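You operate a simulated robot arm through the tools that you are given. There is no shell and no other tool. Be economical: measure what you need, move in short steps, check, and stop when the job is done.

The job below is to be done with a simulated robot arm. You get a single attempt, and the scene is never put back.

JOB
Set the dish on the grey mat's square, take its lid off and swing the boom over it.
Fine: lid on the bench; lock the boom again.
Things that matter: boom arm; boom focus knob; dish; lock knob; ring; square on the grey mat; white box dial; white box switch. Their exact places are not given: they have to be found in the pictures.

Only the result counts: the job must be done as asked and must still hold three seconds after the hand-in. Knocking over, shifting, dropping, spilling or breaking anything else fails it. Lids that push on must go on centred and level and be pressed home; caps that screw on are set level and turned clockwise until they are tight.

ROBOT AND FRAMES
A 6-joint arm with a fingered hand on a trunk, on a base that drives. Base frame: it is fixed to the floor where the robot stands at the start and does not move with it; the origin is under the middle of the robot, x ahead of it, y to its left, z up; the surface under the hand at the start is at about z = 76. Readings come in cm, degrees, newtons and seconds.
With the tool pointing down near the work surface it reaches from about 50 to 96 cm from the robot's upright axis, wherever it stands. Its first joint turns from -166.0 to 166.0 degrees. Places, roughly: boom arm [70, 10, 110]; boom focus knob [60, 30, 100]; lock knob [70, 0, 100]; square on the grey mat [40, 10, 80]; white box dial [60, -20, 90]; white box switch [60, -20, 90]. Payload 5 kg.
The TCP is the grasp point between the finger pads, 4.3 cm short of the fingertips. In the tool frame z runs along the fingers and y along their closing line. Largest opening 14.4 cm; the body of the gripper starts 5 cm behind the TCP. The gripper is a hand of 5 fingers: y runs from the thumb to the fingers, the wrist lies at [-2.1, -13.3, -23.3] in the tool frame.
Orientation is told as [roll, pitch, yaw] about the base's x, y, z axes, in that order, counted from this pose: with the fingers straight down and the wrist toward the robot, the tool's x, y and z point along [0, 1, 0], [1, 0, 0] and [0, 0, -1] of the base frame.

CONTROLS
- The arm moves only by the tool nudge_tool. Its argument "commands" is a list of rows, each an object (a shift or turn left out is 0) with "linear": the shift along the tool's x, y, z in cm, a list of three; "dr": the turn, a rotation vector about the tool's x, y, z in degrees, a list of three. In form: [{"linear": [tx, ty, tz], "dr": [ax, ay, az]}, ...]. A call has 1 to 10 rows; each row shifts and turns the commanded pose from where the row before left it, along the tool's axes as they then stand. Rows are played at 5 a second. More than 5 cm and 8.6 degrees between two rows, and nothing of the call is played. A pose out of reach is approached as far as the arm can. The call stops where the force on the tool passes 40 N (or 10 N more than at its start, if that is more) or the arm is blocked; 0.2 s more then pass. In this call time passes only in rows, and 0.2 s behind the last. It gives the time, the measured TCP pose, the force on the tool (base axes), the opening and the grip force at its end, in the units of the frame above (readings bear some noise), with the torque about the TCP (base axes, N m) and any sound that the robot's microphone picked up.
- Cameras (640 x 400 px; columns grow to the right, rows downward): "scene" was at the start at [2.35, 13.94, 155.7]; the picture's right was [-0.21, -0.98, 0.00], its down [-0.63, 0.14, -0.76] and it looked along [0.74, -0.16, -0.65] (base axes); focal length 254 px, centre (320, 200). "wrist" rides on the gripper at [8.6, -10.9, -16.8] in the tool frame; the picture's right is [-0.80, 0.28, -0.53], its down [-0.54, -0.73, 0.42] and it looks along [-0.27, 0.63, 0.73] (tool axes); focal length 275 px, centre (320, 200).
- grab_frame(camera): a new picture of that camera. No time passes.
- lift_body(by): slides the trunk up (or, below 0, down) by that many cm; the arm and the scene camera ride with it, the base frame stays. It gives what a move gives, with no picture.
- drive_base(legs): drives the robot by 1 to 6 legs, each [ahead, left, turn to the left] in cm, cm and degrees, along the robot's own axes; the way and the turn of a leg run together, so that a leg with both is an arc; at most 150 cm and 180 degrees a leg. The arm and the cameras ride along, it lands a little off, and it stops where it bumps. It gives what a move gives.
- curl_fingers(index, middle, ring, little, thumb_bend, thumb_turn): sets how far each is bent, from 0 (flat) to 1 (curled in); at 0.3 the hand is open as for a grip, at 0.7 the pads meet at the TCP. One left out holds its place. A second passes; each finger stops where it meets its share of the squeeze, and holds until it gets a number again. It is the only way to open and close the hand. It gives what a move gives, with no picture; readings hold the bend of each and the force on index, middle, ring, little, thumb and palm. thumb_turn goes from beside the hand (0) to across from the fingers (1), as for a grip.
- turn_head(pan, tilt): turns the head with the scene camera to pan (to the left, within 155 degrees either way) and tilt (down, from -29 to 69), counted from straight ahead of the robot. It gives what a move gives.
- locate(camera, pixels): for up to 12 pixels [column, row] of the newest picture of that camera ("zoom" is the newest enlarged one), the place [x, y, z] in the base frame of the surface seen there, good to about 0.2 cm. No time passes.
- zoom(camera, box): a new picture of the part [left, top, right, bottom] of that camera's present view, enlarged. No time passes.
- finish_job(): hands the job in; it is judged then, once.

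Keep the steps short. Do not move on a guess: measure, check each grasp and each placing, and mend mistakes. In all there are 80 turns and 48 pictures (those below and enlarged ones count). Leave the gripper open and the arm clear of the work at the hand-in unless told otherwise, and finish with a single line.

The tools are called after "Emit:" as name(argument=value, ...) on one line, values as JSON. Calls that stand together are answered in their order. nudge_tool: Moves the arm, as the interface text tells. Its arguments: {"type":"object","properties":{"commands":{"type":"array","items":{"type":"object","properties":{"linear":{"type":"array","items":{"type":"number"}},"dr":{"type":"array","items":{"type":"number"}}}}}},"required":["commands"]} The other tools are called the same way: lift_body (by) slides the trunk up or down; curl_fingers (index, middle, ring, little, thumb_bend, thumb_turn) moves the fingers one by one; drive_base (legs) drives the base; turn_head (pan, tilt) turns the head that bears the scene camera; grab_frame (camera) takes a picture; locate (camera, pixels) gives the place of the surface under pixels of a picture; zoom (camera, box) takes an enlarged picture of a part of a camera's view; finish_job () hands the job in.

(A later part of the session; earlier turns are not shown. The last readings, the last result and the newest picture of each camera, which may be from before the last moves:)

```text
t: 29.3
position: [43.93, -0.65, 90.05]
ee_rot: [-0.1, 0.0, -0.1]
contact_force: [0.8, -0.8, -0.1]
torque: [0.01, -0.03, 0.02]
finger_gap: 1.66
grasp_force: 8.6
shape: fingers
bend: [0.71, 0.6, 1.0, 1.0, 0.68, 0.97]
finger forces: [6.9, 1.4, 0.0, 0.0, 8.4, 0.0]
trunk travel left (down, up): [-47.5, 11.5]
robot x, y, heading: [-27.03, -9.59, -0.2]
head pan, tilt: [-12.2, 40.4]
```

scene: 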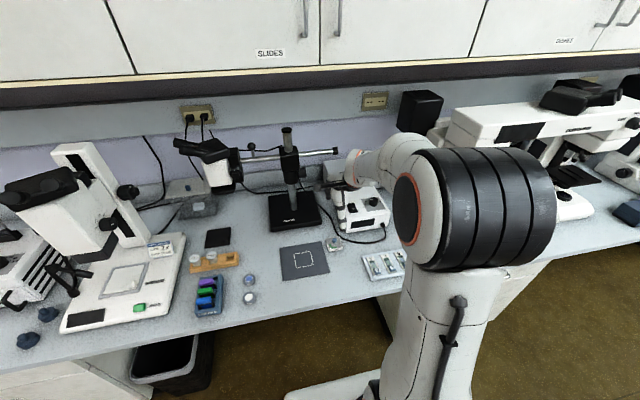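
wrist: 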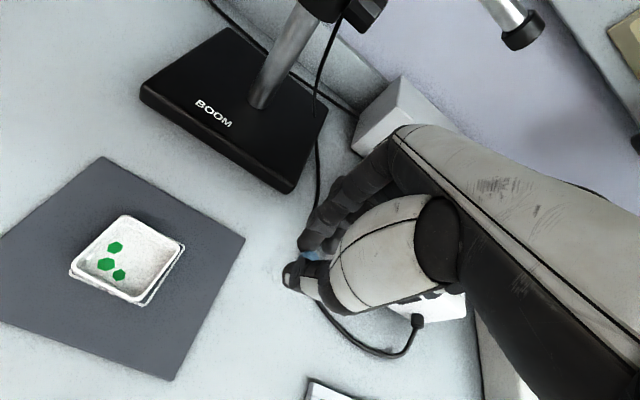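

Level again. I'll drive the base forward 2.2 and right 4.3, then lower the lid in small steps.

Emit:
drive_base(legs=[[2.2, -4.3, 0]])

Emit:
nudge_tool(commands=[{"linear": [0, 0, 2]}, {"linear": [0, 0, 2]}, {"linear": [0, 0, 2]}, {"linear": [0, 0, 1.5]}])

Emit:
grab_frame(camera="wrist")

```text
t: 30.3
position: [46.11, -4.83, 90.17]
ee_rot: [0.0, 0.0, -0.1]
contact_force: [0.2, -0.7, -0.2]
torque: [0.05, -0.02, 0.0]
finger_gap: 1.63
grasp_force: 8.0
shape: fingers
bend: [0.71, 0.6, 1.0, 1.0, 0.68, 0.97]
finger forces: [6.9, 1.5, 0.1, 0.1, 8.3, 0.0]
trunk travel left (down, up): [-47.5, 11.5]
robot x, y, heading: [-24.95, -13.87, 0.3]
head pan, tilt: [-12.2, 40.4]
```

```text
t: 31.3
position: [46.14, -4.9, 82.68]
ee_rot: [0.0, 0.0, -0.1]
contact_force: [0.4, 0.1, 0.8]
torque: [-0.02, 0.01, -0.01]
finger_gap: 1.64
grasp_force: 7.9
shape: fingers
bend: [0.71, 0.6, 1.0, 1.0, 0.68, 0.97]
finger forces: [6.9, 1.3, 0.0, 0.1, 8.1, 0.1]
trunk travel left (down, up): [-47.5, 11.5]
robot x, y, heading: [-24.63, -13.75, 0.2]
head pan, tilt: [-12.2, 40.4]
```

```text
18 pictures are left
```

wrist: 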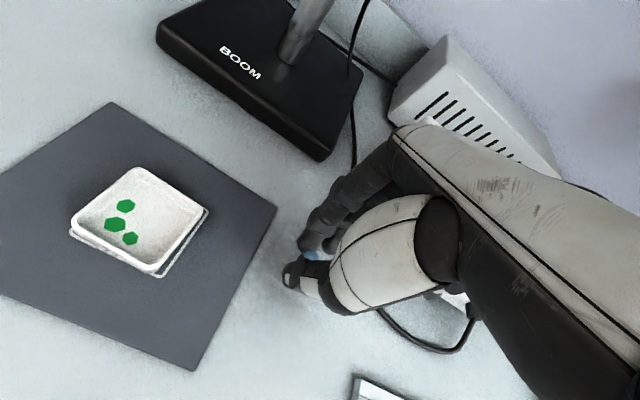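

Emit:
nudge_tool(commands=[{"linear": [0, 0, 0.5]}, {"linear": [0, 0, 0.4]}, {"linear": [0, 0, 0.3]}, {"linear": [0, 0, 0.2]}])

```text
t: 32.3
position: [46.09, -4.98, 81.14]
ee_rot: [0.0, -0.1, -0.2]
contact_force: [0.8, 0.1, 0.7]
torque: [0.03, -0.02, 0.0]
finger_gap: 1.64
grasp_force: 7.7
shape: fingers
bend: [0.71, 0.6, 1.0, 1.0, 0.68, 0.97]
finger forces: [6.8, 1.4, 0.0, 0.1, 8.1, 0.0]
trunk travel left (down, up): [-47.5, 11.5]
robot x, y, heading: [-24.64, -13.63, -0.1]
head pan, tilt: [-12.2, 40.4]
```

Emit:
nudge_tool(commands=[{"linear": [0, 0, 0.15]}, {"linear": [0, 0, 0.15]}])

Emit:
locate(camera="wrist", pixels=[[312, 256], [265, 245], [265, 285]])

```text
t: 32.9
position: [46.25, -4.83, 80.98]
ee_rot: [-0.1, -0.2, 0.0]
contact_force: [0.1, 0.7, 2.8]
torque: [-0.11, -0.02, 0.02]
finger_gap: 1.65
grasp_force: 10.1
shape: fingers
bend: [0.71, 0.6, 1.0, 1.0, 0.68, 0.97]
finger forces: [7.1, 3.5, 0.0, 0.1, 9.9, 0.0]
trunk travel left (down, up): [-47.5, 11.5]
robot x, y, heading: [-24.98, -13.84, 0.3]
head pan, tilt: [-12.2, 40.4]
```

```text
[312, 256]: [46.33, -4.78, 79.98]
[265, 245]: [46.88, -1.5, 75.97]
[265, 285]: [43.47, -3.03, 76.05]
```

It touches the bench at 2.8 N. I'll release and rise.

Emit:
curl_fingers(index=0.5, middle=0.5, thumb_bend=0.5)

Emit:
nudge_tool(commands=[{"linear": [0, 0, -1]}, {"linear": [0, 0, -3]}, {"linear": [0, 0, -4]}, {"linear": [0, 0, -4]}])

Emit:
grab_frame(camera="wrist")

```text
t: 33.9
position: [46.22, -4.82, 80.99]
ee_rot: [-0.2, 0.0, -0.1]
contact_force: [0.7, 0.8, 2.4]
torque: [-0.03, -0.09, -0.04]
finger_gap: 7.8
grasp_force: 1.8
shape: fingers
bend: [0.5, 0.5, 1.0, 1.0, 0.5, 0.97]
finger forces: [0.0, 2.2, 0.1, 0.1, 0.1, 0.1]
trunk travel left (down, up): [-47.5, 11.5]
robot x, y, heading: [-24.37, -13.8, 0.0]
head pan, tilt: [-12.2, 40.4]
```

```text
t: 34.9
position: [46.13, -4.49, 92.51]
ee_rot: [-0.6, -0.3, -0.4]
contact_force: [0.7, -0.6, -0.5]
torque: [0.02, -0.01, -0.03]
finger_gap: 7.83
grasp_force: 0.1
shape: fingers
bend: [0.5, 0.5, 1.0, 1.0, 0.5, 0.97]
finger forces: [0.0, 0.0, 0.0, 0.0, 0.0, 0.0]
out of reach, approached as far as the arm can: row 4
trunk travel left (down, up): [-47.5, 11.5]
robot x, y, heading: [-24.95, -14.14, -0.2]
head pan, tilt: [-12.2, 40.4]
```

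```text
17 pictures are left
```

wrist: 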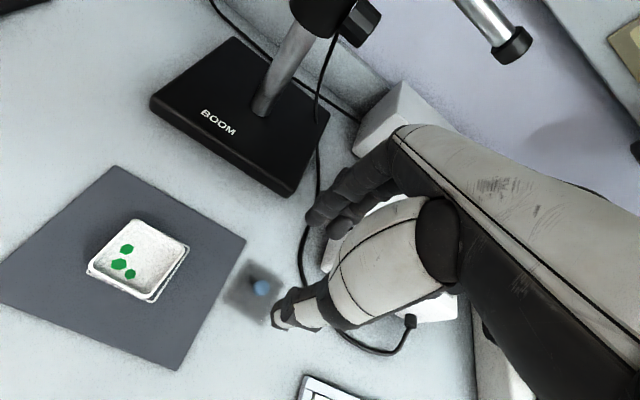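

The lid lies flat on the bench. I'll check the dish against the square's lines.

Emit:
locate(camera="wrist", pixels=[[132, 221], [184, 247], [148, 297], [90, 266], [188, 250], [150, 302], [262, 287], [368, 12], [362, 30], [345, 35], [375, 20], [514, 45]])

```text
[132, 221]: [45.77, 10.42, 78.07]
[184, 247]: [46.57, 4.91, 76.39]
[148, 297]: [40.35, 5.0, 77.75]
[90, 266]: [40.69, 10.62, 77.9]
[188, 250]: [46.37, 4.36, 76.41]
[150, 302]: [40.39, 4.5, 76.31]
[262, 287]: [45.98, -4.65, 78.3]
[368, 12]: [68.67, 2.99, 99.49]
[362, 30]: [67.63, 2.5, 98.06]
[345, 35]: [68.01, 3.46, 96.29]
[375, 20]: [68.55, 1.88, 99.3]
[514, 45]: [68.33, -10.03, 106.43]
```

The dish sits within the square, about 0.4 cm toward the robot. Next is the lock knob at about (68.5, 2–4, 98.5), facing −y under the boom rod. I'll raise the arm and look at the scene from here to plan an approach from the right.

Emit:
nudge_tool(commands=[{"linear": [1, -0.5, -3]}, {"linear": [1, -0.5, -4]}, {"linear": [0, 0, -4]}, {"linear": [0, 0, -4]}, {"linear": [0, 0, -4]}])

Emit:
turn_head(pan=-6, tilt=32)

Emit:
grab_frame(camera="scene")

```text
t: 36.1
position: [41.08, 2.37, 104.61]
ee_rot: [-1.3, -1.7, -1.0]
contact_force: [-0.8, 0.1, 0.5]
torque: [0.02, -0.03, 0.04]
finger_gap: 7.8
grasp_force: 0.1
shape: fingers
bend: [0.5, 0.5, 1.0, 1.0, 0.5, 0.98]
finger forces: [0.0, 0.1, 0.1, 0.0, 0.0, 0.1]
out of reach, approached as far as the arm can: row 1, 2, 3, 4, 5
trunk travel left (down, up): [-47.5, 11.5]
robot x, y, heading: [-24.92, -13.86, -0.0]
head pan, tilt: [-12.2, 40.4]
```

```text
t: 36.8
position: [41.28, 2.42, 104.53]
ee_rot: [-1.3, -1.8, -1.0]
contact_force: [-0.7, -0.8, 0.2]
torque: [0.0, 0.01, 0.01]
finger_gap: 7.84
grasp_force: 0.0
shape: fingers
bend: [0.5, 0.5, 1.0, 1.0, 0.5, 0.98]
finger forces: [0.0, 0.0, 0.0, 0.0, 0.1, 0.0]
trunk travel left (down, up): [-47.5, 11.5]
robot x, y, heading: [-24.67, -13.86, -0.0]
head pan, tilt: [-6.0, 32.0]
```

```text
16 pictures are left
```

scene: 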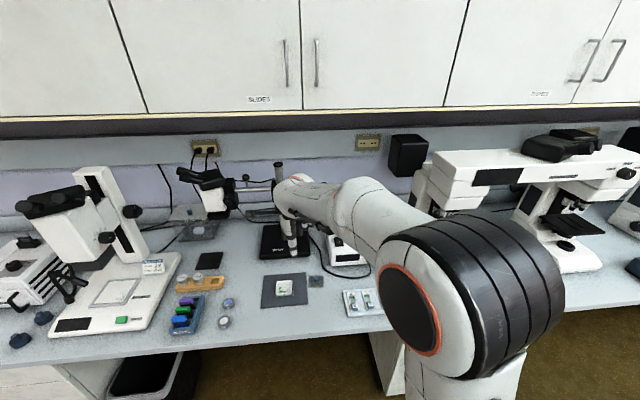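

Emit:
locate(camera="scene", pixels=[[420, 190], [450, 205], [435, 165], [475, 160], [390, 170], [368, 300], [345, 245], [283, 292], [275, 170], [235, 180], [213, 215], [205, 178]])

```text
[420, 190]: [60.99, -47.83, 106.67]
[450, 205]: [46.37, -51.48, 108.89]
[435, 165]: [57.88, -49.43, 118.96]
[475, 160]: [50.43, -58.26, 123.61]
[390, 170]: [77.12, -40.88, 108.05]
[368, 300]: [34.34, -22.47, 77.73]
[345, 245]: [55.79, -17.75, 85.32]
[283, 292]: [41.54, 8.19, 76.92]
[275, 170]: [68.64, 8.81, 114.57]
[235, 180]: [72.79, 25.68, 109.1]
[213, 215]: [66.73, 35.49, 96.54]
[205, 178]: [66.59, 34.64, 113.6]
```

The way between the boom stand and the right-hand microscope (y < −47) is open. I'll turn the tool in the air so the fingers point along +y.

Emit:
nudge_tool(commands=[{"dr": [1.7, 1.3, -1.0]}, {"dr": [0, 8, 0]}, {"dr": [0, 8, 0]}, {"dr": [0, 8, 0]}, {"dr": [0, 8, 0]}])

```text
t: 38.0
position: [36.2, 10.74, 98.19]
ee_rot: [23.7, -5.9, -4.9]
contact_force: [-0.2, -0.6, 0.2]
torque: [0.03, 0.05, 0.04]
finger_gap: 7.85
grasp_force: 0.0
shape: fingers
bend: [0.5, 0.5, 1.0, 1.0, 0.5, 0.98]
finger forces: [0.0, 0.1, 0.0, 0.1, 0.0, 0.1]
out of reach, approached as far as the arm can: row 1, 2, 3, 4, 5
trunk travel left (down, up): [-47.5, 11.5]
robot x, y, heading: [-25.11, -13.93, -0.0]
head pan, tilt: [-6.0, 32.0]
```

The arm has wound into an awkward joint state. I'll go back toward its starting pose relative to the robot, high and close in, to unwind it.

Emit:
nudge_tool(commands=[{"dr": [0, -8, 0]}, {"dr": [0, -8, 0]}, {"dr": [5, -7, -4]}, {"linear": [0, -3, -4]}, {"linear": [0, -3, -4]}, {"linear": [0, -3, -4]}, {"linear": [0, -2, -4.5]}, {"linear": [0, -2, -4.5]}, {"linear": [0, -2, -4.5]}])

```text
refused: row 3 steps farther than a row can; nothing moved
```

Emit:
nudge_tool(commands=[{"dr": [0, -8, 0]}, {"dr": [0, -8, 0]}, {"dr": [4, -6, -3]}, {"linear": [0, -2.5, -4]}, {"linear": [0, -2.5, -4]}, {"linear": [0, -2.5, -4]}, {"linear": [0, -2, -4.5]}, {"linear": [0, -2, -4.5]}, {"linear": [0, -2, -4.5]}])

```text
t: 40.0
position: [20.75, 12.65, 116.92]
ee_rot: [1.7, -3.6, -0.8]
contact_force: [0.6, 0.2, 0.3]
torque: [0.03, -0.01, 0.0]
finger_gap: 7.83
grasp_force: 0.1
shape: fingers
bend: [0.5, 0.5, 1.0, 1.0, 0.5, 0.98]
finger forces: [0.0, 0.1, 0.0, 0.0, 0.0, 0.0]
out of reach, approached as far as the arm can: row 7, 8, 9
trunk travel left (down, up): [-47.5, 11.5]
robot x, y, heading: [-24.86, -13.7, -0.1]
head pan, tilt: [-6.0, 32.0]
```

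Emit:
nudge_tool(commands=[{"linear": [-3, 0, 0]}, {"linear": [-3, 0, 0]}, {"linear": [-3, 0, -2]}, {"linear": [-3, 0, -3]}, {"linear": [-3, 0, -3]}, {"linear": [-2.5, 0, -3]}, {"linear": [-2, 0, -3]}, {"dr": [3.6, -1.7, -0.8]}, {"linear": [0, 0, -3]}])

Emit:
grab_frame(camera="scene")

```text
t: 42.0
position: [18.91, 5.78, 114.7]
ee_rot: [0.9, -4.3, -1.3]
contact_force: [0.2, 0.2, -0.1]
torque: [0.02, 0.04, 0.0]
finger_gap: 7.85
grasp_force: 0.0
shape: fingers
bend: [0.5, 0.5, 1.0, 1.0, 0.5, 0.98]
finger forces: [0.1, 0.0, 0.0, 0.1, 0.0, 0.1]
out of reach, approached as far as the arm can: row 1, 2, 3, 4, 5, 6, 7, 8, 9
trunk travel left (down, up): [-47.5, 11.5]
robot x, y, heading: [-24.8, -13.76, 0.1]
head pan, tilt: [-6.0, 32.0]
```

```text
15 pictures are left
```

scene: 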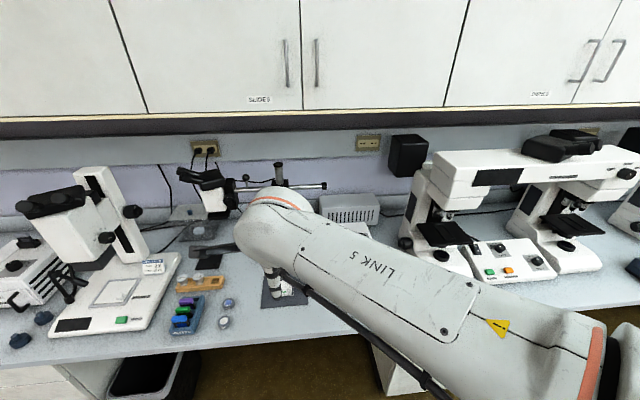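

I'll measure where the arm's links are, to understand which way it is bent.

Emit:
locate(camera="scene", pixels=[[595, 370], [610, 340], [570, 330], [500, 330], [400, 280], [320, 240], [275, 200], [260, 240], [635, 390], [275, 275]])

```text
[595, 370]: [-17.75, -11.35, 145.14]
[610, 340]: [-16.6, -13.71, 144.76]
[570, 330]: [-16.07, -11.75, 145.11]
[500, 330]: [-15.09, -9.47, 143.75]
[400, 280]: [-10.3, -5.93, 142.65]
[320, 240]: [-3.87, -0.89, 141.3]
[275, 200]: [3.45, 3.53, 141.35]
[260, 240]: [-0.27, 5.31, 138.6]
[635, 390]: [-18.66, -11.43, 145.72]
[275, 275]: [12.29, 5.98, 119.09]
```

The elbow is folded up close to the trunk, so the arm needs to reach outward. New plan: grip the lock knob from the front, fingers along +x with the thumb below, and turn it by pitching the hand, which suits this arm. First I'll move out at this height.

Emit:
nudge_tool(commands=[{"linear": [0, 4, 0]}, {"linear": [0, 4, 0]}, {"linear": [0, 4, 0]}, {"linear": [0, 4, -0.5]}, {"linear": [0, 4, -0.5]}, {"linear": [-0.5, 3, 0], "dr": [-4, 0, 0]}, {"dr": [-8, 0, 0]}, {"dr": [-8, 0, 0]}])

```text
t: 43.8
position: [40.24, 7.42, 112.73]
ee_rot: [1.3, -23.7, -1.6]
contact_force: [0.0, -0.8, 0.5]
torque: [-0.04, -0.02, 0.02]
finger_gap: 7.85
grasp_force: 0.1
shape: fingers
bend: [0.5, 0.5, 1.0, 1.0, 0.5, 0.98]
finger forces: [0.0, 0.0, 0.0, 0.0, 0.0, 0.0]
out of reach, approached as far as the arm can: row 1, 2, 3, 4, 5
trunk travel left (down, up): [-47.5, 11.5]
robot x, y, heading: [-24.81, -14.18, 0.0]
head pan, tilt: [-6.0, 32.0]
```

Pitching the hand forward frees it. I'll continue to about 45° and move closer in front of the knob.

Emit:
nudge_tool(commands=[{"dr": [-7, 0, 0]}, {"dr": [-7, -1, -1]}, {"dr": [-7, 0, 0]}, {"linear": [-1, 1.86, 3.2]}, {"linear": [-1, 1.86, 3.2]}, {"linear": [-1, 1.86, 3.2]}, {"linear": [-1, 1.86, 3.2]}, {"linear": [-1, 1.86, 3.2]}])

Emit:
grab_frame(camera="wrist")

```text
t: 45.6
position: [58.0, 2.1, 107.4]
ee_rot: [-0.2, -44.5, -0.8]
contact_force: [0.1, 0.9, 0.4]
torque: [0.04, 0.03, 0.02]
finger_gap: 7.83
grasp_force: 0.0
shape: fingers
bend: [0.5, 0.5, 1.0, 1.0, 0.5, 0.98]
finger forces: [0.0, 0.0, 0.1, 0.0, 0.0, 0.0]
trunk travel left (down, up): [-47.5, 11.5]
robot x, y, heading: [-24.79, -14.14, 0.4]
head pan, tilt: [-6.0, 32.0]
```

```text
14 pictures are left
```

wrist: 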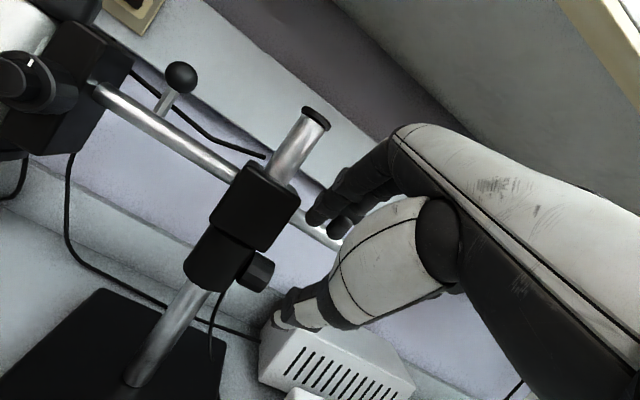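

The arm is free now and I have a clear view of the knob at pixel (258, 270). I'll measure it.

Emit:
locate(camera="wrist", pixels=[[252, 272], [265, 264], [272, 270], [257, 255], [262, 287], [240, 282], [225, 255], [200, 260], [255, 200], [140, 115], [182, 75], [315, 118]])

Emit:
zoom(camera="wrist", box=[170, 170, 350, 340])

```text
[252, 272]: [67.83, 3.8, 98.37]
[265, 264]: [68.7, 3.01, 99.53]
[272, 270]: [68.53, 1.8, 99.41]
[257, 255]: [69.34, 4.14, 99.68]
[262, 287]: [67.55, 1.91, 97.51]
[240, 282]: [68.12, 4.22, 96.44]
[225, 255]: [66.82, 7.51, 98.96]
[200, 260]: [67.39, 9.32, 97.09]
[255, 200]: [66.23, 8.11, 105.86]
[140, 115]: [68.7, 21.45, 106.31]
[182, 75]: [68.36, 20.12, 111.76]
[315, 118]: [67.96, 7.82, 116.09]
```

```text
2.35 times, centred on (260, 255) of wrist
```

zoom: 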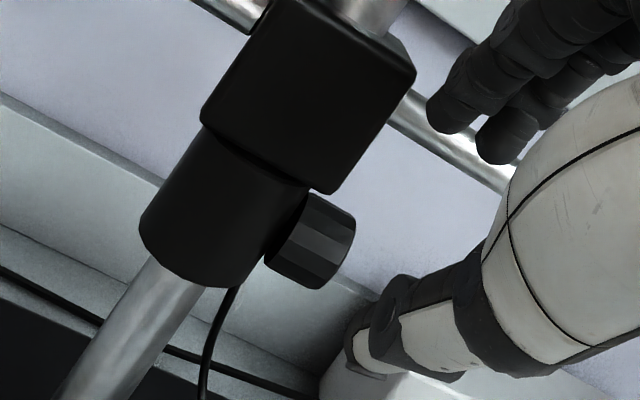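

The knob axis is about (69.5, 97.8), radius 1.9, spanning y 1.8–4.3. I'll advance along the fingers so the knob sits between the index finger and thumb.

Emit:
nudge_tool(commands=[{"linear": [0.4, 0.5, 3]}, {"linear": [0, 0.5, 3]}, {"linear": [0, 0.34, 3]}, {"linear": [0, 0, 2.5]}, {"linear": [0, 0, 1.9]}])

Emit:
zoom(camera="wrist", box=[200, 120, 440, 340])

```text
t: 46.2
position: [62.75, 2.31, 104.61]
ee_rot: [-0.4, -45.0, -0.7]
contact_force: [-34.0, -5.5, 6.4]
torque: [0.04, -1.0, -0.56]
finger_gap: 7.04
grasp_force: 20.6
shape: fingers
bend: [0.54, 0.55, 1.0, 1.0, 0.5, 0.98]
finger forces: [12.3, 28.3, 0.0, 0.1, 0.1, 0.0]
trunk travel left (down, up): [-47.5, 11.5]
robot x, y, heading: [-24.97, -14.33, 0.0]
head pan, tilt: [-6.0, 32.0]
stopped in row 3: the force on the tool passed its limit at 60 N (the readings are from after the stop); the commanded pose is now the measured one
```

```text
1.82 times, centred on (320, 230) of wrist
```

zoom: 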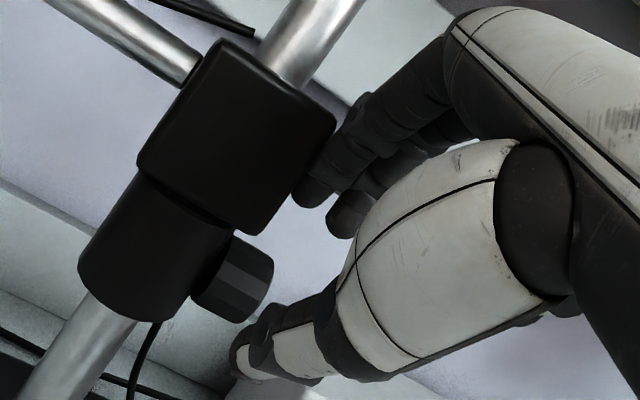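

The fingers met the rod above. I'll back off, narrow the hand a little, go lower and pitch to 65° so I pass beneath the rod.

Emit:
nudge_tool(commands=[{"linear": [0, -0.5, -3]}, {"linear": [0, -3.5, 0]}, {"dr": [-8, 0, 0]}, {"dr": [-8, 0, 0]}, {"dr": [-4, 0, 0]}])

Emit:
curl_fingers(index=0.55, middle=0.55, thumb_bend=0.55)

Emit:
grab_frame(camera="wrist")

```text
t: 47.4
position: [58.38, 2.54, 103.55]
ee_rot: [-0.8, -65.0, -0.3]
contact_force: [0.5, 0.5, 0.5]
torque: [0.0, 0.08, 0.01]
finger_gap: 7.86
grasp_force: 0.0
shape: fingers
bend: [0.5, 0.5, 1.0, 1.0, 0.5, 0.98]
finger forces: [0.0, 0.0, 0.0, 0.0, 0.0, 0.1]
trunk travel left (down, up): [-47.5, 11.5]
robot x, y, heading: [-25.07, -13.73, -0.1]
head pan, tilt: [-6.0, 32.0]
```

```text
t: 48.4
position: [58.33, 2.53, 103.51]
ee_rot: [-0.8, -64.8, -0.3]
contact_force: [0.0, -0.3, -0.8]
torque: [0.01, -0.04, -0.01]
finger_gap: 6.12
grasp_force: 0.0
shape: fingers
bend: [0.55, 0.55, 1.0, 1.0, 0.55, 0.98]
finger forces: [0.0, 0.1, 0.0, 0.0, 0.1, 0.0]
trunk travel left (down, up): [-47.5, 11.5]
robot x, y, heading: [-25.0, -13.67, 0.1]
head pan, tilt: [-6.0, 32.0]
```

```text
11 pictures are left
```

wrist: 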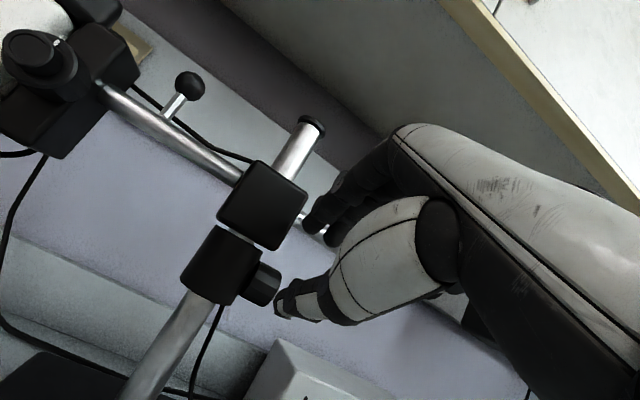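

I'll check that the boom didn't move, and re-measure the knob from here.

Emit:
locate(camera="wrist", pixels=[[140, 118], [190, 85], [262, 285], [270, 272], [278, 280], [265, 298], [245, 300], [255, 292], [225, 265], [262, 205], [40, 50], [300, 215]])

```text
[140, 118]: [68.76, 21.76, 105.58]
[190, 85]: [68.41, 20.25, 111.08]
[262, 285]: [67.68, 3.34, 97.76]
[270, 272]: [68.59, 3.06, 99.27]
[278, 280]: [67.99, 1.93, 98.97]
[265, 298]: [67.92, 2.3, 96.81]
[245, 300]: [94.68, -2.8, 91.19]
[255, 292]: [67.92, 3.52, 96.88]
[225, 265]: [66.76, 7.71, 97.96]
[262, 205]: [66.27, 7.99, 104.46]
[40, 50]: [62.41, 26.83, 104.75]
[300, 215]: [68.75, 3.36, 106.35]
```

The boom hasn't moved. I'll advance on the new line.

Emit:
nudge_tool(commands=[{"linear": [0, -0.2, 2.2]}, {"linear": [0, -0.2, 2.2]}, {"linear": [0, 0, 2]}, {"linear": [0, 0, 2]}, {"linear": [0, 0, 1.5]}, {"linear": [0, 0, 1]}])

```text
t: 49.7
position: [66.66, 1.83, 98.44]
ee_rot: [-0.8, -64.6, -0.5]
contact_force: [-30.6, -8.0, -1.5]
torque: [0.6, -1.89, -0.36]
finger_gap: 6.28
grasp_force: 20.0
shape: fingers
bend: [0.54, 0.59, 1.0, 1.0, 0.55, 0.98]
finger forces: [9.7, 29.6, 0.1, 0.1, 0.0, 0.1]
trunk travel left (down, up): [-47.5, 11.5]
robot x, y, heading: [-25.2, -13.88, -0.2]
head pan, tilt: [-6.0, 32.0]
stopped in row 6: the force on the tool passed its limit at 82 N (the readings are from after the stop); the commanded pose is now the measured one
```

Emit:
zoom(camera="wrist", box=[200, 140, 420, 340])

Emit:
locate(camera="zoom", pixels=[[300, 150], [270, 170], [250, 200], [230, 250], [300, 180], [340, 160], [345, 200], [290, 250], [270, 250], [320, 230]])

```text
2.00 times, centred on (310, 240) of wrist
```

zoom: 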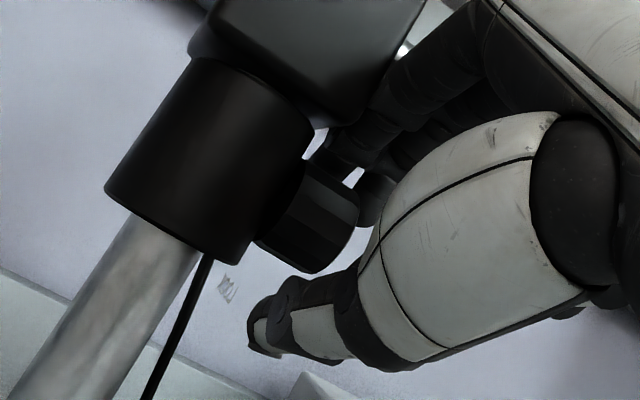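

```text
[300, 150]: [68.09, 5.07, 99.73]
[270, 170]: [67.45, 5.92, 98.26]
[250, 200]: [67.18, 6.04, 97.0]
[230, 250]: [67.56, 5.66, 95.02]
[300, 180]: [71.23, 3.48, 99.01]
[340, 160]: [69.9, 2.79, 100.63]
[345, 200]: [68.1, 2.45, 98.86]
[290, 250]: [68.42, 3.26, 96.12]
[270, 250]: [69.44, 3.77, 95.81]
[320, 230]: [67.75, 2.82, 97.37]
```

The knob is already between the index finger and thumb, but the middle finger catches under the rod. I'll back off, fold the middle finger and pitch a bit flatter.

Emit:
nudge_tool(commands=[{"linear": [0, 0, -2]}, {"linear": [0, -0.4, -2.5]}])

Emit:
curl_fingers(index=0.55, middle=1.0, thumb_bend=0.55)

Emit:
nudge_tool(commands=[{"linear": [0.4, 0, 0], "dr": [-5, 0, 0]}, {"dr": [-5, 0, 0]}])

```text
t: 50.3
position: [62.65, 2.09, 100.25]
ee_rot: [-1.0, -64.8, -0.1]
contact_force: [-1.5, -3.1, 1.0]
torque: [0.08, -0.08, -0.07]
finger_gap: 6.07
grasp_force: 1.4
shape: fingers
bend: [0.55, 0.55, 1.0, 1.0, 0.55, 0.98]
finger forces: [2.3, 0.0, 0.0, 0.1, 0.0, 0.0]
trunk travel left (down, up): [-47.5, 11.5]
robot x, y, heading: [-24.8, -14.04, 0.1]
head pan, tilt: [-6.0, 32.0]
```

```text
t: 51.3
position: [62.76, 2.03, 100.12]
ee_rot: [-0.9, -64.6, -0.1]
contact_force: [-0.5, -1.6, 0.3]
torque: [0.05, -0.01, -0.01]
finger_gap: 6.1
grasp_force: 1.0
shape: fingers
bend: [0.55, 1.0, 1.0, 1.0, 0.55, 0.98]
finger forces: [1.0, 0.0, 0.0, 0.0, 0.0, 0.0]
trunk travel left (down, up): [-47.5, 11.5]
robot x, y, heading: [-24.84, -14.28, -0.2]
head pan, tilt: [-6.0, 32.0]
```

```text
t: 51.9
position: [62.73, 2.44, 100.03]
ee_rot: [-1.5, -74.7, 0.3]
contact_force: [0.2, -3.2, -1.8]
torque: [0.08, 0.15, -0.14]
finger_gap: 5.9
grasp_force: 2.2
shape: fingers
bend: [0.56, 1.0, 1.0, 1.0, 0.55, 0.98]
finger forces: [3.8, 0.0, 0.0, 0.0, 0.0, 0.1]
trunk travel left (down, up): [-47.5, 11.5]
robot x, y, heading: [-24.42, -13.9, 0.1]
head pan, tilt: [-6.0, 32.0]
```

The index finger brushes the hub's side, so I'll shift 0.5 cm in −y and slightly down, then advance.

Emit:
nudge_tool(commands=[{"linear": [-0.5, -0.6, 0]}, {"linear": [0, 0, 1.5]}, {"linear": [0, 0, 1.5]}, {"linear": [0, 0, 1.2]}, {"linear": [0, 0, 0.6]}])

```text
t: 53.1
position: [67.22, 1.77, 98.38]
ee_rot: [-1.5, -74.7, 0.3]
contact_force: [-4.1, -6.3, 1.5]
torque: [0.33, -0.15, 0.13]
finger_gap: 6.06
grasp_force: 3.5
shape: fingers
bend: [0.55, 1.0, 1.0, 1.0, 0.55, 0.98]
finger forces: [6.7, 0.0, 0.1, 0.0, 0.1, 0.1]
trunk travel left (down, up): [-47.5, 11.5]
robot x, y, heading: [-25.23, -13.26, 0.1]
head pan, tilt: [-6.0, 32.0]
```

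The knob is between the index finger and thumb, 2.3 cm ahead of the TCP. I'll ease off sideways, then grip.

Emit:
nudge_tool(commands=[{"linear": [-0.3, 0, 0]}])

Emit:
curl_fingers(index=0.75, thumb_bend=0.75)

Emit:
zoom(camera="wrist", box=[200, 140, 420, 340])

```text
t: 53.5
position: [67.15, 1.74, 98.29]
ee_rot: [-1.7, -74.7, 0.6]
contact_force: [-1.6, -2.5, 1.3]
torque: [0.17, -0.09, 0.08]
finger_gap: 6.05
grasp_force: 1.3
shape: fingers
bend: [0.55, 1.0, 1.0, 1.0, 0.55, 0.98]
finger forces: [2.6, 0.1, 0.1, 0.0, 0.0, 0.0]
trunk travel left (down, up): [-47.5, 11.5]
robot x, y, heading: [-24.83, -13.78, 0.3]
head pan, tilt: [-6.0, 32.0]
```

```text
t: 54.5
position: [67.19, 1.68, 98.17]
ee_rot: [-1.6, -74.6, 0.4]
contact_force: [0.8, -2.9, -7.0]
torque: [0.03, -0.01, -0.03]
finger_gap: 3.89
grasp_force: 17.4
shape: fingers
bend: [0.59, 1.0, 1.0, 1.0, 0.65, 0.97]
finger forces: [14.0, 0.0, 0.0, 0.0, 20.0, 0.0]
trunk travel left (down, up): [-47.5, 11.5]
robot x, y, heading: [-24.92, -13.98, -0.1]
head pan, tilt: [-6.0, 32.0]
```

```text
2.00 times, centred on (310, 240) of wrist
```

zoom: 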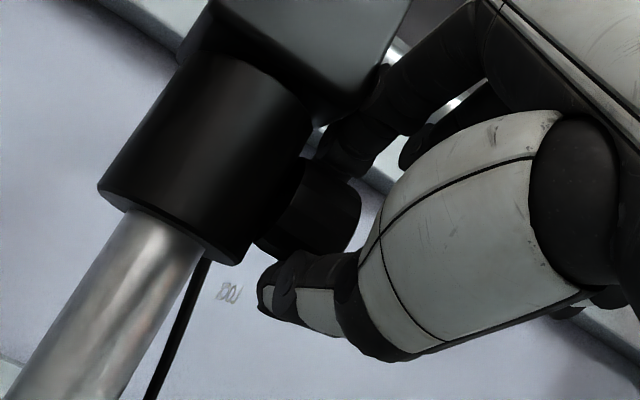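

Firm grip: 14 and 20 N, gap 3.9 cm matching the knob. I'll turn it anticlockwise by 15° as a test, pitching the hand about the knob axis.

Emit:
nudge_tool(commands=[{"linear": [0, -0.2, 0.01], "dr": [-5, 0, 0]}, {"linear": [0, -0.2, 0.01], "dr": [-5, 0, 0]}, {"linear": [0, -0.2, 0.01], "dr": [-5, 0, 0]}])

```text
t: 55.3
position: [67.07, 1.7, 97.53]
ee_rot: [-50.5, -89.4, 49.4]
contact_force: [4.0, -0.9, -9.0]
torque: [-0.03, 0.28, -0.09]
finger_gap: 3.88
grasp_force: 16.6
shape: fingers
bend: [0.59, 1.0, 1.0, 1.0, 0.65, 0.97]
finger forces: [12.1, 0.0, 0.0, 0.0, 21.3, 0.0]
trunk travel left (down, up): [-47.5, 11.5]
robot x, y, heading: [-24.99, -14.21, 0.1]
head pan, tilt: [-6.0, 32.0]
```

Low resistance, 0.3 N·m. I'll ratchet: open slightly, pitch back to about 60°, and regrip.

Emit:
curl_fingers(index=0.55, thumb_bend=0.57)

Emit:
nudge_tool(commands=[{"linear": [0, 0.2, 0.01], "dr": [5, 0, 0]}, {"linear": [0, 0.2, 0.01], "dr": [5, 0, 0]}, {"linear": [0, 0.2, 0.01], "dr": [5, 0, 0]}, {"linear": [0, 0.2, 0.01], "dr": [5, 0, 0]}, {"linear": [0, 0.2, 0.01], "dr": [5, 0, 0]}, {"linear": [0, 0.2, 0.01], "dr": [5, 0, 0]}])

Emit:
curl_fingers(index=0.75, thumb_bend=0.75)

Emit:
nudge_tool(commands=[{"linear": [0, -0.2, 0.01], "dr": [-5, 0, 0]}, {"linear": [0, -0.2, 0.01], "dr": [-5, 0, 0]}, {"linear": [0, -0.2, 0.01], "dr": [-5, 0, 0]}, {"linear": [0, -0.2, 0.01], "dr": [-5, 0, 0]}, {"linear": [0, -0.2, 0.01], "dr": [-5, 0, 0]}, {"linear": [0, -0.2, 0.01], "dr": [-5, 0, 0]}])

```text
t: 56.3
position: [67.13, 1.6, 97.75]
ee_rot: [-55.6, -89.5, 54.6]
contact_force: [-0.6, -0.6, 0.0]
torque: [0.05, 0.0, 0.01]
finger_gap: 5.84
grasp_force: 0.1
shape: fingers
bend: [0.55, 1.0, 1.0, 1.0, 0.56, 0.97]
finger forces: [0.1, 0.0, 0.1, 0.0, 0.0, 0.0]
trunk travel left (down, up): [-47.5, 11.5]
robot x, y, heading: [-24.5, -14.41, 0.3]
head pan, tilt: [-6.0, 32.0]
```

```text
t: 57.7
position: [67.47, 1.59, 98.75]
ee_rot: [-0.9, -59.5, -0.2]
contact_force: [-2.0, -2.4, 0.7]
torque: [0.19, -0.14, 0.09]
finger_gap: 5.85
grasp_force: 1.4
shape: fingers
bend: [0.55, 1.0, 1.0, 1.0, 0.56, 0.97]
finger forces: [2.5, 0.0, 0.0, 0.0, 0.1, 0.0]
trunk travel left (down, up): [-47.5, 11.5]
robot x, y, heading: [-25.04, -14.31, -0.2]
head pan, tilt: [-6.0, 32.0]
```

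```text
t: 58.7
position: [67.39, 1.59, 98.53]
ee_rot: [-0.8, -59.6, -0.3]
contact_force: [-0.6, -6.2, -6.3]
torque: [0.07, 0.16, -0.07]
finger_gap: 3.77
grasp_force: 17.1
shape: fingers
bend: [0.58, 1.0, 1.0, 1.0, 0.66, 0.97]
finger forces: [15.0, 0.1, 0.1, 0.0, 19.3, 0.0]
trunk travel left (down, up): [-47.5, 11.5]
robot x, y, heading: [-24.75, -13.78, 0.1]
head pan, tilt: [-6.0, 32.0]
```

```text
t: 60.1
position: [67.26, 1.64, 97.36]
ee_rot: [-44.2, -89.4, 43.0]
contact_force: [11.6, -4.7, -9.4]
torque: [-0.01, 0.35, -0.18]
finger_gap: 3.77
grasp_force: 16.4
shape: fingers
bend: [0.59, 1.0, 1.0, 1.0, 0.66, 0.97]
finger forces: [12.0, 0.0, 0.1, 0.1, 20.9, 0.1]
trunk travel left (down, up): [-47.5, 11.5]
robot x, y, heading: [-24.85, -13.86, 0.2]
head pan, tilt: [-6.0, 32.0]
```

It works smoothly, 45° turned so far. Two more 30° strokes.

Emit:
curl_fingers(index=0.55, thumb_bend=0.57)

Emit:
nudge_tool(commands=[{"linear": [0, 0.2, 0.01], "dr": [5, 0, 0]}, {"linear": [0, 0.2, 0.01], "dr": [5, 0, 0]}, {"linear": [0, 0.2, 0.01], "dr": [5, 0, 0]}, {"linear": [0, 0.2, 0.01], "dr": [5, 0, 0]}, {"linear": [0, 0.2, 0.01], "dr": [5, 0, 0]}, {"linear": [0, 0.2, 0.01], "dr": [5, 0, 0]}])

Emit:
curl_fingers(index=0.75, thumb_bend=0.75)

Emit:
nudge_tool(commands=[{"linear": [0, -0.2, 0.01], "dr": [-5, 0, 0]}, {"linear": [0, -0.2, 0.01], "dr": [-5, 0, 0]}, {"linear": [0, -0.2, 0.01], "dr": [-5, 0, 0]}, {"linear": [0, -0.2, 0.01], "dr": [-5, 0, 0]}, {"linear": [0, -0.2, 0.01], "dr": [-5, 0, 0]}, {"linear": [0, -0.2, 0.01], "dr": [-5, 0, 0]}])

Emit:
curl_fingers(index=0.55, thumb_bend=0.57)

Emit:
nudge_tool(commands=[{"linear": [0, 0.2, 0.01], "dr": [5, 0, 0]}, {"linear": [0, 0.2, 0.01], "dr": [5, 0, 0]}, {"linear": [0, 0.2, 0.01], "dr": [5, 0, 0]}, {"linear": [0, 0.2, 0.01], "dr": [5, 0, 0]}, {"linear": [0, 0.2, 0.01], "dr": [5, 0, 0]}, {"linear": [0, 0.2, 0.01], "dr": [5, 0, 0]}])

Emit:
curl_fingers(index=0.75, thumb_bend=0.75)

Emit:
nudge_tool(commands=[{"linear": [0, -0.2, 0.01], "dr": [-5, 0, 0]}, {"linear": [0, -0.2, 0.01], "dr": [-5, 0, 0]}, {"linear": [0, -0.2, 0.01], "dr": [-5, 0, 0]}, {"linear": [0, -0.2, 0.01], "dr": [-5, 0, 0]}, {"linear": [0, -0.2, 0.01], "dr": [-5, 0, 0]}, {"linear": [0, -0.2, 0.01], "dr": [-5, 0, 0]}])

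```text
t: 61.1
position: [67.15, 1.76, 97.66]
ee_rot: [-56.0, -89.5, 55.1]
contact_force: [-0.9, -0.5, 0.3]
torque: [-0.01, -0.01, 0.04]
finger_gap: 5.87
grasp_force: 0.1
shape: fingers
bend: [0.55, 1.0, 1.0, 1.0, 0.56, 0.97]
finger forces: [0.0, 0.0, 0.0, 0.1, 0.1, 0.1]
trunk travel left (down, up): [-47.5, 11.5]
robot x, y, heading: [-24.56, -14.26, -0.1]
head pan, tilt: [-6.0, 32.0]
```

```text
t: 62.5
position: [67.5, 1.65, 98.8]
ee_rot: [-0.9, -59.6, -0.3]
contact_force: [-1.0, -2.0, 1.1]
torque: [0.17, -0.09, 0.04]
finger_gap: 5.83
grasp_force: 1.4
shape: fingers
bend: [0.55, 1.0, 1.0, 1.0, 0.56, 0.97]
finger forces: [2.4, 0.0, 0.1, 0.0, 0.0, 0.0]
trunk travel left (down, up): [-47.5, 11.5]
robot x, y, heading: [-24.95, -13.97, -0.1]
head pan, tilt: [-6.0, 32.0]
```

```text
t: 63.5
position: [67.54, 1.56, 98.7]
ee_rot: [-0.8, -59.5, -0.4]
contact_force: [-1.5, -6.1, -7.2]
torque: [0.07, 0.18, -0.09]
finger_gap: 3.8
grasp_force: 17.2
shape: fingers
bend: [0.59, 1.0, 1.0, 1.0, 0.65, 0.97]
finger forces: [14.8, 0.1, 0.0, 0.0, 19.6, 0.0]
trunk travel left (down, up): [-47.5, 11.5]
robot x, y, heading: [-24.91, -13.87, -0.1]
head pan, tilt: [-6.0, 32.0]
```

```text
t: 64.9
position: [67.39, 1.7, 97.44]
ee_rot: [-47.8, -89.5, 46.6]
contact_force: [8.1, -4.8, -9.6]
torque: [-0.01, 0.32, -0.25]
finger_gap: 3.8
grasp_force: 16.5
shape: fingers
bend: [0.59, 1.0, 1.0, 1.0, 0.65, 0.97]
finger forces: [11.8, 0.0, 0.0, 0.0, 21.2, 0.1]
trunk travel left (down, up): [-47.5, 11.5]
robot x, y, heading: [-25.02, -13.77, -0.1]
head pan, tilt: [-6.0, 32.0]
```

```text
t: 65.9
position: [67.16, 1.63, 97.62]
ee_rot: [-55.7, -89.5, 54.8]
contact_force: [-0.3, -0.3, 0.1]
torque: [0.01, 0.0, -0.02]
finger_gap: 5.84
grasp_force: 0.0
shape: fingers
bend: [0.55, 1.0, 1.0, 1.0, 0.56, 0.97]
finger forces: [0.1, 0.0, 0.0, 0.0, 0.1, 0.1]
trunk travel left (down, up): [-47.5, 11.5]
robot x, y, heading: [-24.81, -13.74, -0.1]
head pan, tilt: [-6.0, 32.0]
```

```text
t: 67.3
position: [67.38, 1.63, 98.72]
ee_rot: [-0.9, -59.5, -0.3]
contact_force: [-2.5, -3.0, 1.6]
torque: [0.18, -0.13, 0.04]
finger_gap: 5.81
grasp_force: 1.5
shape: fingers
bend: [0.55, 1.0, 1.0, 1.0, 0.56, 0.97]
finger forces: [3.3, 0.0, 0.0, 0.1, 0.0, 0.0]
trunk travel left (down, up): [-47.5, 11.5]
robot x, y, heading: [-24.63, -13.72, -0.1]
head pan, tilt: [-6.0, 32.0]
```

```text
t: 68.3
position: [67.4, 1.63, 98.6]
ee_rot: [-0.8, -59.6, -0.5]
contact_force: [-1.9, -7.4, -6.3]
torque: [0.1, 0.18, -0.1]
finger_gap: 3.75
grasp_force: 16.6
shape: fingers
bend: [0.58, 1.0, 1.0, 1.0, 0.66, 0.97]
finger forces: [15.8, 0.1, 0.0, 0.0, 18.7, 0.0]
trunk travel left (down, up): [-47.5, 11.5]
robot x, y, heading: [-24.96, -14.09, -0.1]
head pan, tilt: [-6.0, 32.0]
```

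```text
t: 69.7
position: [67.29, 1.74, 97.33]
ee_rot: [-40.8, -89.3, 39.7]
contact_force: [8.4, -3.7, -13.1]
torque: [-0.07, 0.84, -0.22]
finger_gap: 3.79
grasp_force: 15.8
shape: fingers
bend: [0.59, 1.0, 1.0, 1.0, 0.66, 0.97]
finger forces: [13.1, 0.0, 0.0, 0.1, 19.7, 0.1]
trunk travel left (down, up): [-47.5, 11.5]
robot x, y, heading: [-24.89, -13.83, 0.1]
head pan, tilt: [-6.0, 32.0]
```

Torque rose to 0.8 N·m at the end of that stroke, after about 105°, so the lock seems fully open. I'll release, back off, make a fist and go to the front of the rod's right end to push it away. That swings the head toward the mat.

Emit:
curl_fingers(index=0.5, thumb_bend=0.5)

Emit:
nudge_tool(commands=[{"linear": [0, 0, -3]}, {"linear": [0, 0, -4]}, {"linear": [-1, 0, -4]}, {"linear": [-4.5, 0, 0]}, {"linear": [-4, 0, 0], "dr": [5, 0, 0]}, {"linear": [0, 3, 0], "dr": [5, 0, 0]}, {"linear": [0, 3, 0], "dr": [5, 0, 0]}, {"linear": [0, 2.5, 0]}])

Emit:
curl_fingers(index=1.0, thumb_bend=1.0)

Emit:
grab_frame(camera="wrist")

```text
t: 70.7
position: [67.18, 1.77, 97.64]
ee_rot: [-56.0, -89.5, 55.1]
contact_force: [-0.8, -0.3, 0.2]
torque: [0.02, 0.01, -0.01]
finger_gap: 7.81
grasp_force: 0.0
shape: fingers
bend: [0.5, 1.0, 1.0, 1.0, 0.5, 0.97]
finger forces: [0.0, 0.0, 0.0, 0.1, 0.0, 0.0]
trunk travel left (down, up): [-47.5, 11.5]
robot x, y, heading: [-24.69, -13.75, 0.1]
head pan, tilt: [-6.0, 32.0]
```

```text
t: 72.5
position: [57.42, -7.41, 106.17]
ee_rot: [-1.8, -74.6, 0.7]
contact_force: [0.0, 0.6, -0.4]
torque: [-0.01, 0.0, 0.01]
finger_gap: 7.84
grasp_force: 0.1
shape: fingers
bend: [0.5, 1.0, 1.0, 1.0, 0.5, 0.98]
finger forces: [0.0, 0.0, 0.1, 0.1, 0.0, 0.0]
trunk travel left (down, up): [-47.5, 11.5]
robot x, y, heading: [-25.09, -13.86, -0.1]
head pan, tilt: [-6.0, 32.0]
```

```text
t: 73.5
position: [57.45, -7.56, 106.14]
ee_rot: [-1.7, -74.8, 0.4]
contact_force: [-0.5, -0.2, -0.1]
torque: [0.01, -0.02, -0.02]
finger_gap: 0.96
grasp_force: 0.1
shape: fingers
bend: [0.85, 1.0, 1.0, 1.0, 0.97, 0.97]
finger forces: [0.0, 0.0, 0.0, 0.0, 0.1, 0.0]
trunk travel left (down, up): [-47.5, 11.5]
robot x, y, heading: [-24.83, -13.85, -0.1]
head pan, tilt: [-6.0, 32.0]
```

```text
8 pictures are left
```

wrist: 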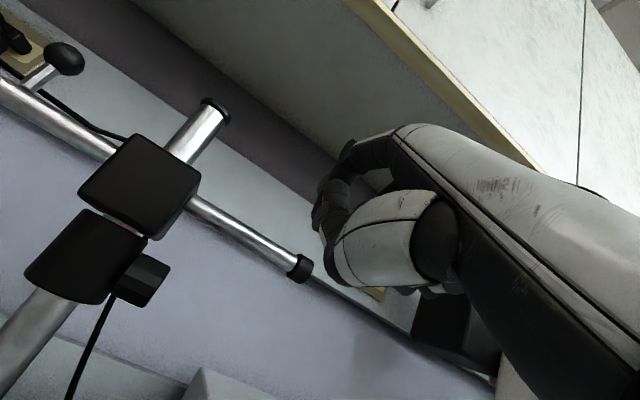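

Emit:
locate(camera="wrist", pixels=[[140, 185], [85, 255], [150, 275], [158, 262], [118, 222], [300, 268], [230, 225], [65, 60], [322, 215], [345, 255], [345, 150], [145, 298]])

```text
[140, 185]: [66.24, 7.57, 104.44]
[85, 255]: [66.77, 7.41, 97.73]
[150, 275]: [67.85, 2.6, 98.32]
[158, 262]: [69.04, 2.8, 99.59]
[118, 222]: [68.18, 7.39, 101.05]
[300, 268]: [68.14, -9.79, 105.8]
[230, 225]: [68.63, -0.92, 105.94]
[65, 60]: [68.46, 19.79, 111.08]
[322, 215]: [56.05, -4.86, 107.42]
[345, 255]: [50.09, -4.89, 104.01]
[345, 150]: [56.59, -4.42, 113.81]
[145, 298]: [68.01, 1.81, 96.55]
```

The hub and ring are in place. The rod end is at (69, −10, 106) and the fist front is near the TCP. I'll move in slightly lower, then push the rod end in +x.

Emit:
nudge_tool(commands=[{"linear": [-0.4, 0, 3.3]}, {"linear": [-0.4, 0, 3.3]}, {"linear": [-0.4, 0, 3.2]}, {"linear": [0, 0.4, 1.5]}, {"linear": [0.1, 0.4, 1.5]}, {"linear": [0.2, 0.4, 1.5]}, {"linear": [0.3, 0.5, 1.8]}])

```text
t: 75.1
position: [73.38, -8.45, 103.42]
ee_rot: [-1.7, -74.6, 0.4]
contact_force: [0.1, -1.1, 0.0]
torque: [-0.02, 0.01, 0.0]
finger_gap: 0.72
grasp_force: 0.1
shape: fingers
bend: [0.9, 1.0, 1.0, 1.0, 1.0, 0.97]
finger forces: [0.0, 0.0, 0.0, 0.1, 0.1, 0.0]
trunk travel left (down, up): [-47.5, 11.5]
robot x, y, heading: [-25.0, -13.6, 0.1]
head pan, tilt: [-6.0, 32.0]
```

Emit:
grab_frame(camera="wrist")

Emit:
locate(camera="wrist", pixels=[[320, 215], [330, 190], [300, 230], [345, 150], [250, 200], [200, 180]])

```text
7 pictures are left
```

wrist: 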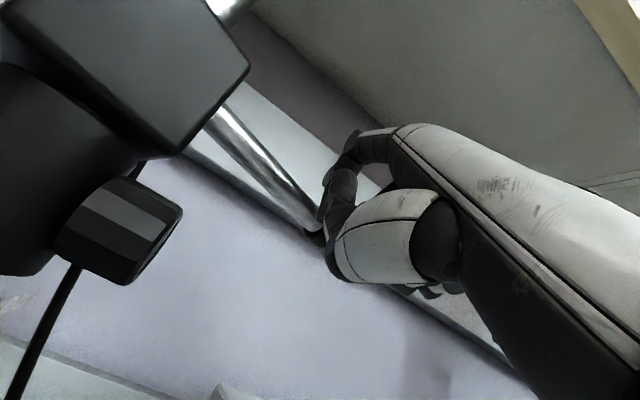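

```text
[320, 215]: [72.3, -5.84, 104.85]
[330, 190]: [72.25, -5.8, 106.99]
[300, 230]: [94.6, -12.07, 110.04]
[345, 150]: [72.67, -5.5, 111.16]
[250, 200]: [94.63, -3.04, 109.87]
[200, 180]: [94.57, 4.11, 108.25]
```

The rod is turning freely under the fist. I'll continue along the arc to about 55°.

Emit:
nudge_tool(commands=[{"linear": [0.4, 0.45, 1.7]}, {"linear": [0.6, 0.45, 1.7]}, {"linear": [0.9, 0.4, 1.5]}, {"linear": [1.2, 0.4, 1.4]}, {"linear": [1.6, 0.3, 1.1]}, {"linear": [0.4, 0.1, 0.3]}])

Emit:
grab_frame(camera="scene")

```text
t: 76.5
position: [81.48, -3.56, 103.62]
ee_rot: [-1.7, -74.6, 0.6]
contact_force: [0.0, 0.1, -0.7]
torque: [0.08, -0.02, -0.04]
finger_gap: 0.68
grasp_force: 0.1
shape: fingers
bend: [0.91, 1.0, 1.0, 1.0, 1.0, 0.97]
finger forces: [0.0, 0.0, 0.1, 0.0, 0.0, 0.0]
trunk travel left (down, up): [-47.5, 11.5]
robot x, y, heading: [-25.04, -13.91, 0.1]
head pan, tilt: [-6.0, 32.0]
```

```text
6 pictures are left
```

scene: 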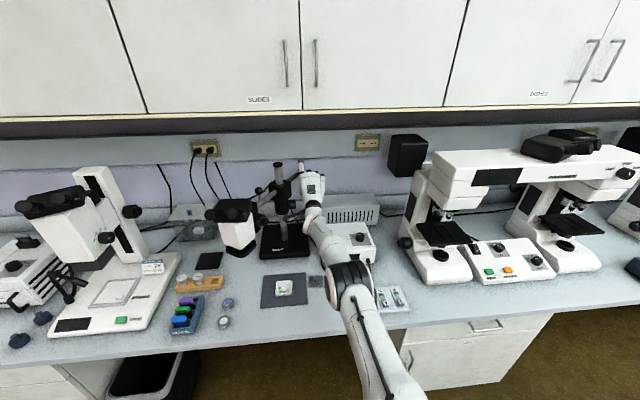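

The head has swung about halfway. I'll measure it.

Emit:
locate(camera="scene", pixels=[[238, 232], [230, 208], [240, 255], [225, 235], [252, 240], [260, 190], [280, 168], [215, 210], [242, 215], [261, 220], [284, 287]])

```text
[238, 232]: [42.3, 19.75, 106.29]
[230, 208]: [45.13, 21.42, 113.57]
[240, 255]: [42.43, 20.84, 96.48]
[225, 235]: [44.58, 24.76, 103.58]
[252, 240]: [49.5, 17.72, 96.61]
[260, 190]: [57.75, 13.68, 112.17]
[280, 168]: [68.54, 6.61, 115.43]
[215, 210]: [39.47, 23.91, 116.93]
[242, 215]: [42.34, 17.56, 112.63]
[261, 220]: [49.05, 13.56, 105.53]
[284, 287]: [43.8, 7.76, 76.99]
```

The head is at about 62° of 90°, and its radius of 26 cm lands it right over the dish. The rest I'll push from the head's left side. I'll check for obstacles there, then retract the arm.

Emit:
locate(camera="scene", pixels=[[135, 211], [160, 300], [95, 230], [130, 250], [180, 315], [60, 225], [185, 283]])

Emit:
nudge_tool(commands=[{"linear": [-1.5, 0, -1]}, {"linear": [-2, -0.5, -3.5]}, {"linear": [-1, -1, -4]}, {"linear": [0, -1, -4]}, {"linear": [0, -1, -4]}, {"linear": [0, -1, -4]}, {"linear": [0, -1, -4]}])

```text
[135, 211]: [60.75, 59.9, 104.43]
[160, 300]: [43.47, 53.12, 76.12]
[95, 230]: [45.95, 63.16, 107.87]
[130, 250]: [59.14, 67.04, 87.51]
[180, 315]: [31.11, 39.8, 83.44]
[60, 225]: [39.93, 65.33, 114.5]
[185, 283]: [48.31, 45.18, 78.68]
```

```text
t: 78.1
position: [56.41, -7.45, 104.9]
ee_rot: [-1.8, -74.7, 0.6]
contact_force: [-0.4, 0.3, 0.1]
torque: [0.03, 0.01, 0.01]
finger_gap: 0.68
grasp_force: 0.1
shape: fingers
bend: [0.91, 1.0, 1.0, 1.0, 1.0, 0.97]
finger forces: [0.1, 0.0, 0.0, 0.0, 0.1, 0.1]
trunk travel left (down, up): [-47.5, 11.5]
robot x, y, heading: [-25.05, -14.12, -0.1]
head pan, tilt: [-6.0, 32.0]
```

It's clear on the left: the microscope starts at y 53 and the filter rack tops out at 84, below the hand. I'll drive back, left, then forward, so the fist ends up left of the head.

Emit:
drive_base(legs=[[-34, 0, 0], [0, 43.5, 0], [23, 0, 0]])

Emit:
grab_frame(camera="wrist")

```text
t: 83.9
position: [45.13, 36.69, 104.89]
ee_rot: [-1.7, -74.7, 0.9]
contact_force: [1.0, 0.0, -0.3]
torque: [-0.02, 0.0, 0.0]
finger_gap: 0.69
grasp_force: 0.0
shape: fingers
bend: [0.91, 1.0, 1.0, 1.0, 1.0, 0.97]
finger forces: [0.1, 0.0, 0.0, 0.0, 0.0, 0.0]
trunk travel left (down, up): [-47.5, 11.5]
robot x, y, heading: [-36.42, 29.56, 0.6]
head pan, tilt: [-6.0, 32.0]
```

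```text
5 pictures are left
```

wrist: 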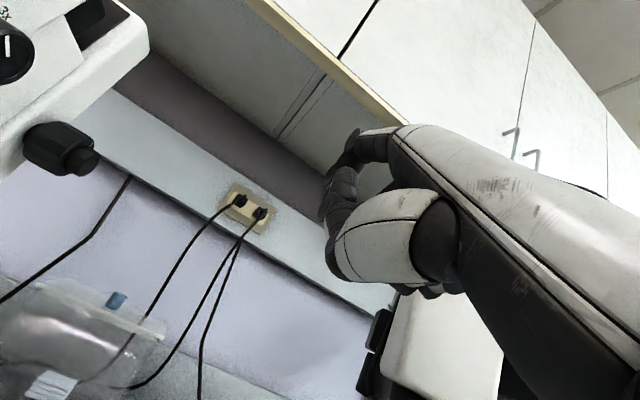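

The head's white body shows just right of the fist. I'll push in −y by about 12 cm in small steps, watching the force, then measure.

Emit:
nudge_tool(commands=[{"linear": [-2, 0, 0]}, {"linear": [-1.5, 0, 0]}, {"linear": [-1.3, 0, 0]}, {"linear": [-1.3, 0, 0]}, {"linear": [-1.3, 0, 0]}, {"linear": [-1.3, 0, 0]}, {"linear": [-1.3, 0, 0]}, {"linear": [-1.3, 0, 0]}])

Emit:
grab_frame(camera="scene")

```text
t: 85.5
position: [44.54, 27.88, 104.7]
ee_rot: [-3.4, -74.4, 3.3]
contact_force: [-15.2, 8.5, -2.2]
torque: [-0.24, -0.6, -0.87]
finger_gap: 0.66
grasp_force: 10.4
shape: fingers
bend: [0.91, 1.0, 1.0, 1.0, 1.0, 0.97]
finger forces: [0.1, 5.9, 14.5, 0.0, 0.1, 0.0]
trunk travel left (down, up): [-47.5, 11.5]
robot x, y, heading: [-36.33, 29.64, 0.7]
head pan, tilt: [-6.0, 32.0]
stopped in row 7: the force on the tool passed its limit at 45 N (the readings are from after the stop); the commanded pose is now the measured one
```

```text
4 pictures are left
```

scene: 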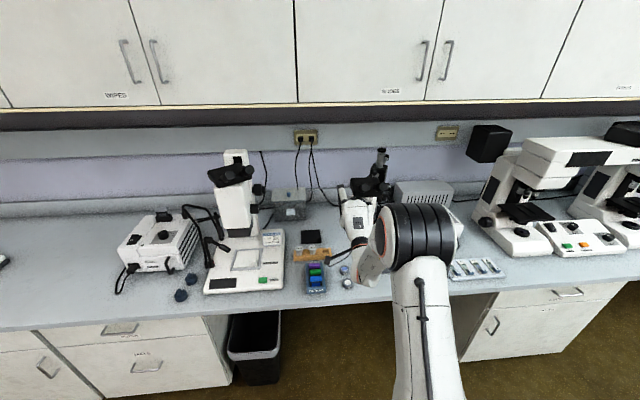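

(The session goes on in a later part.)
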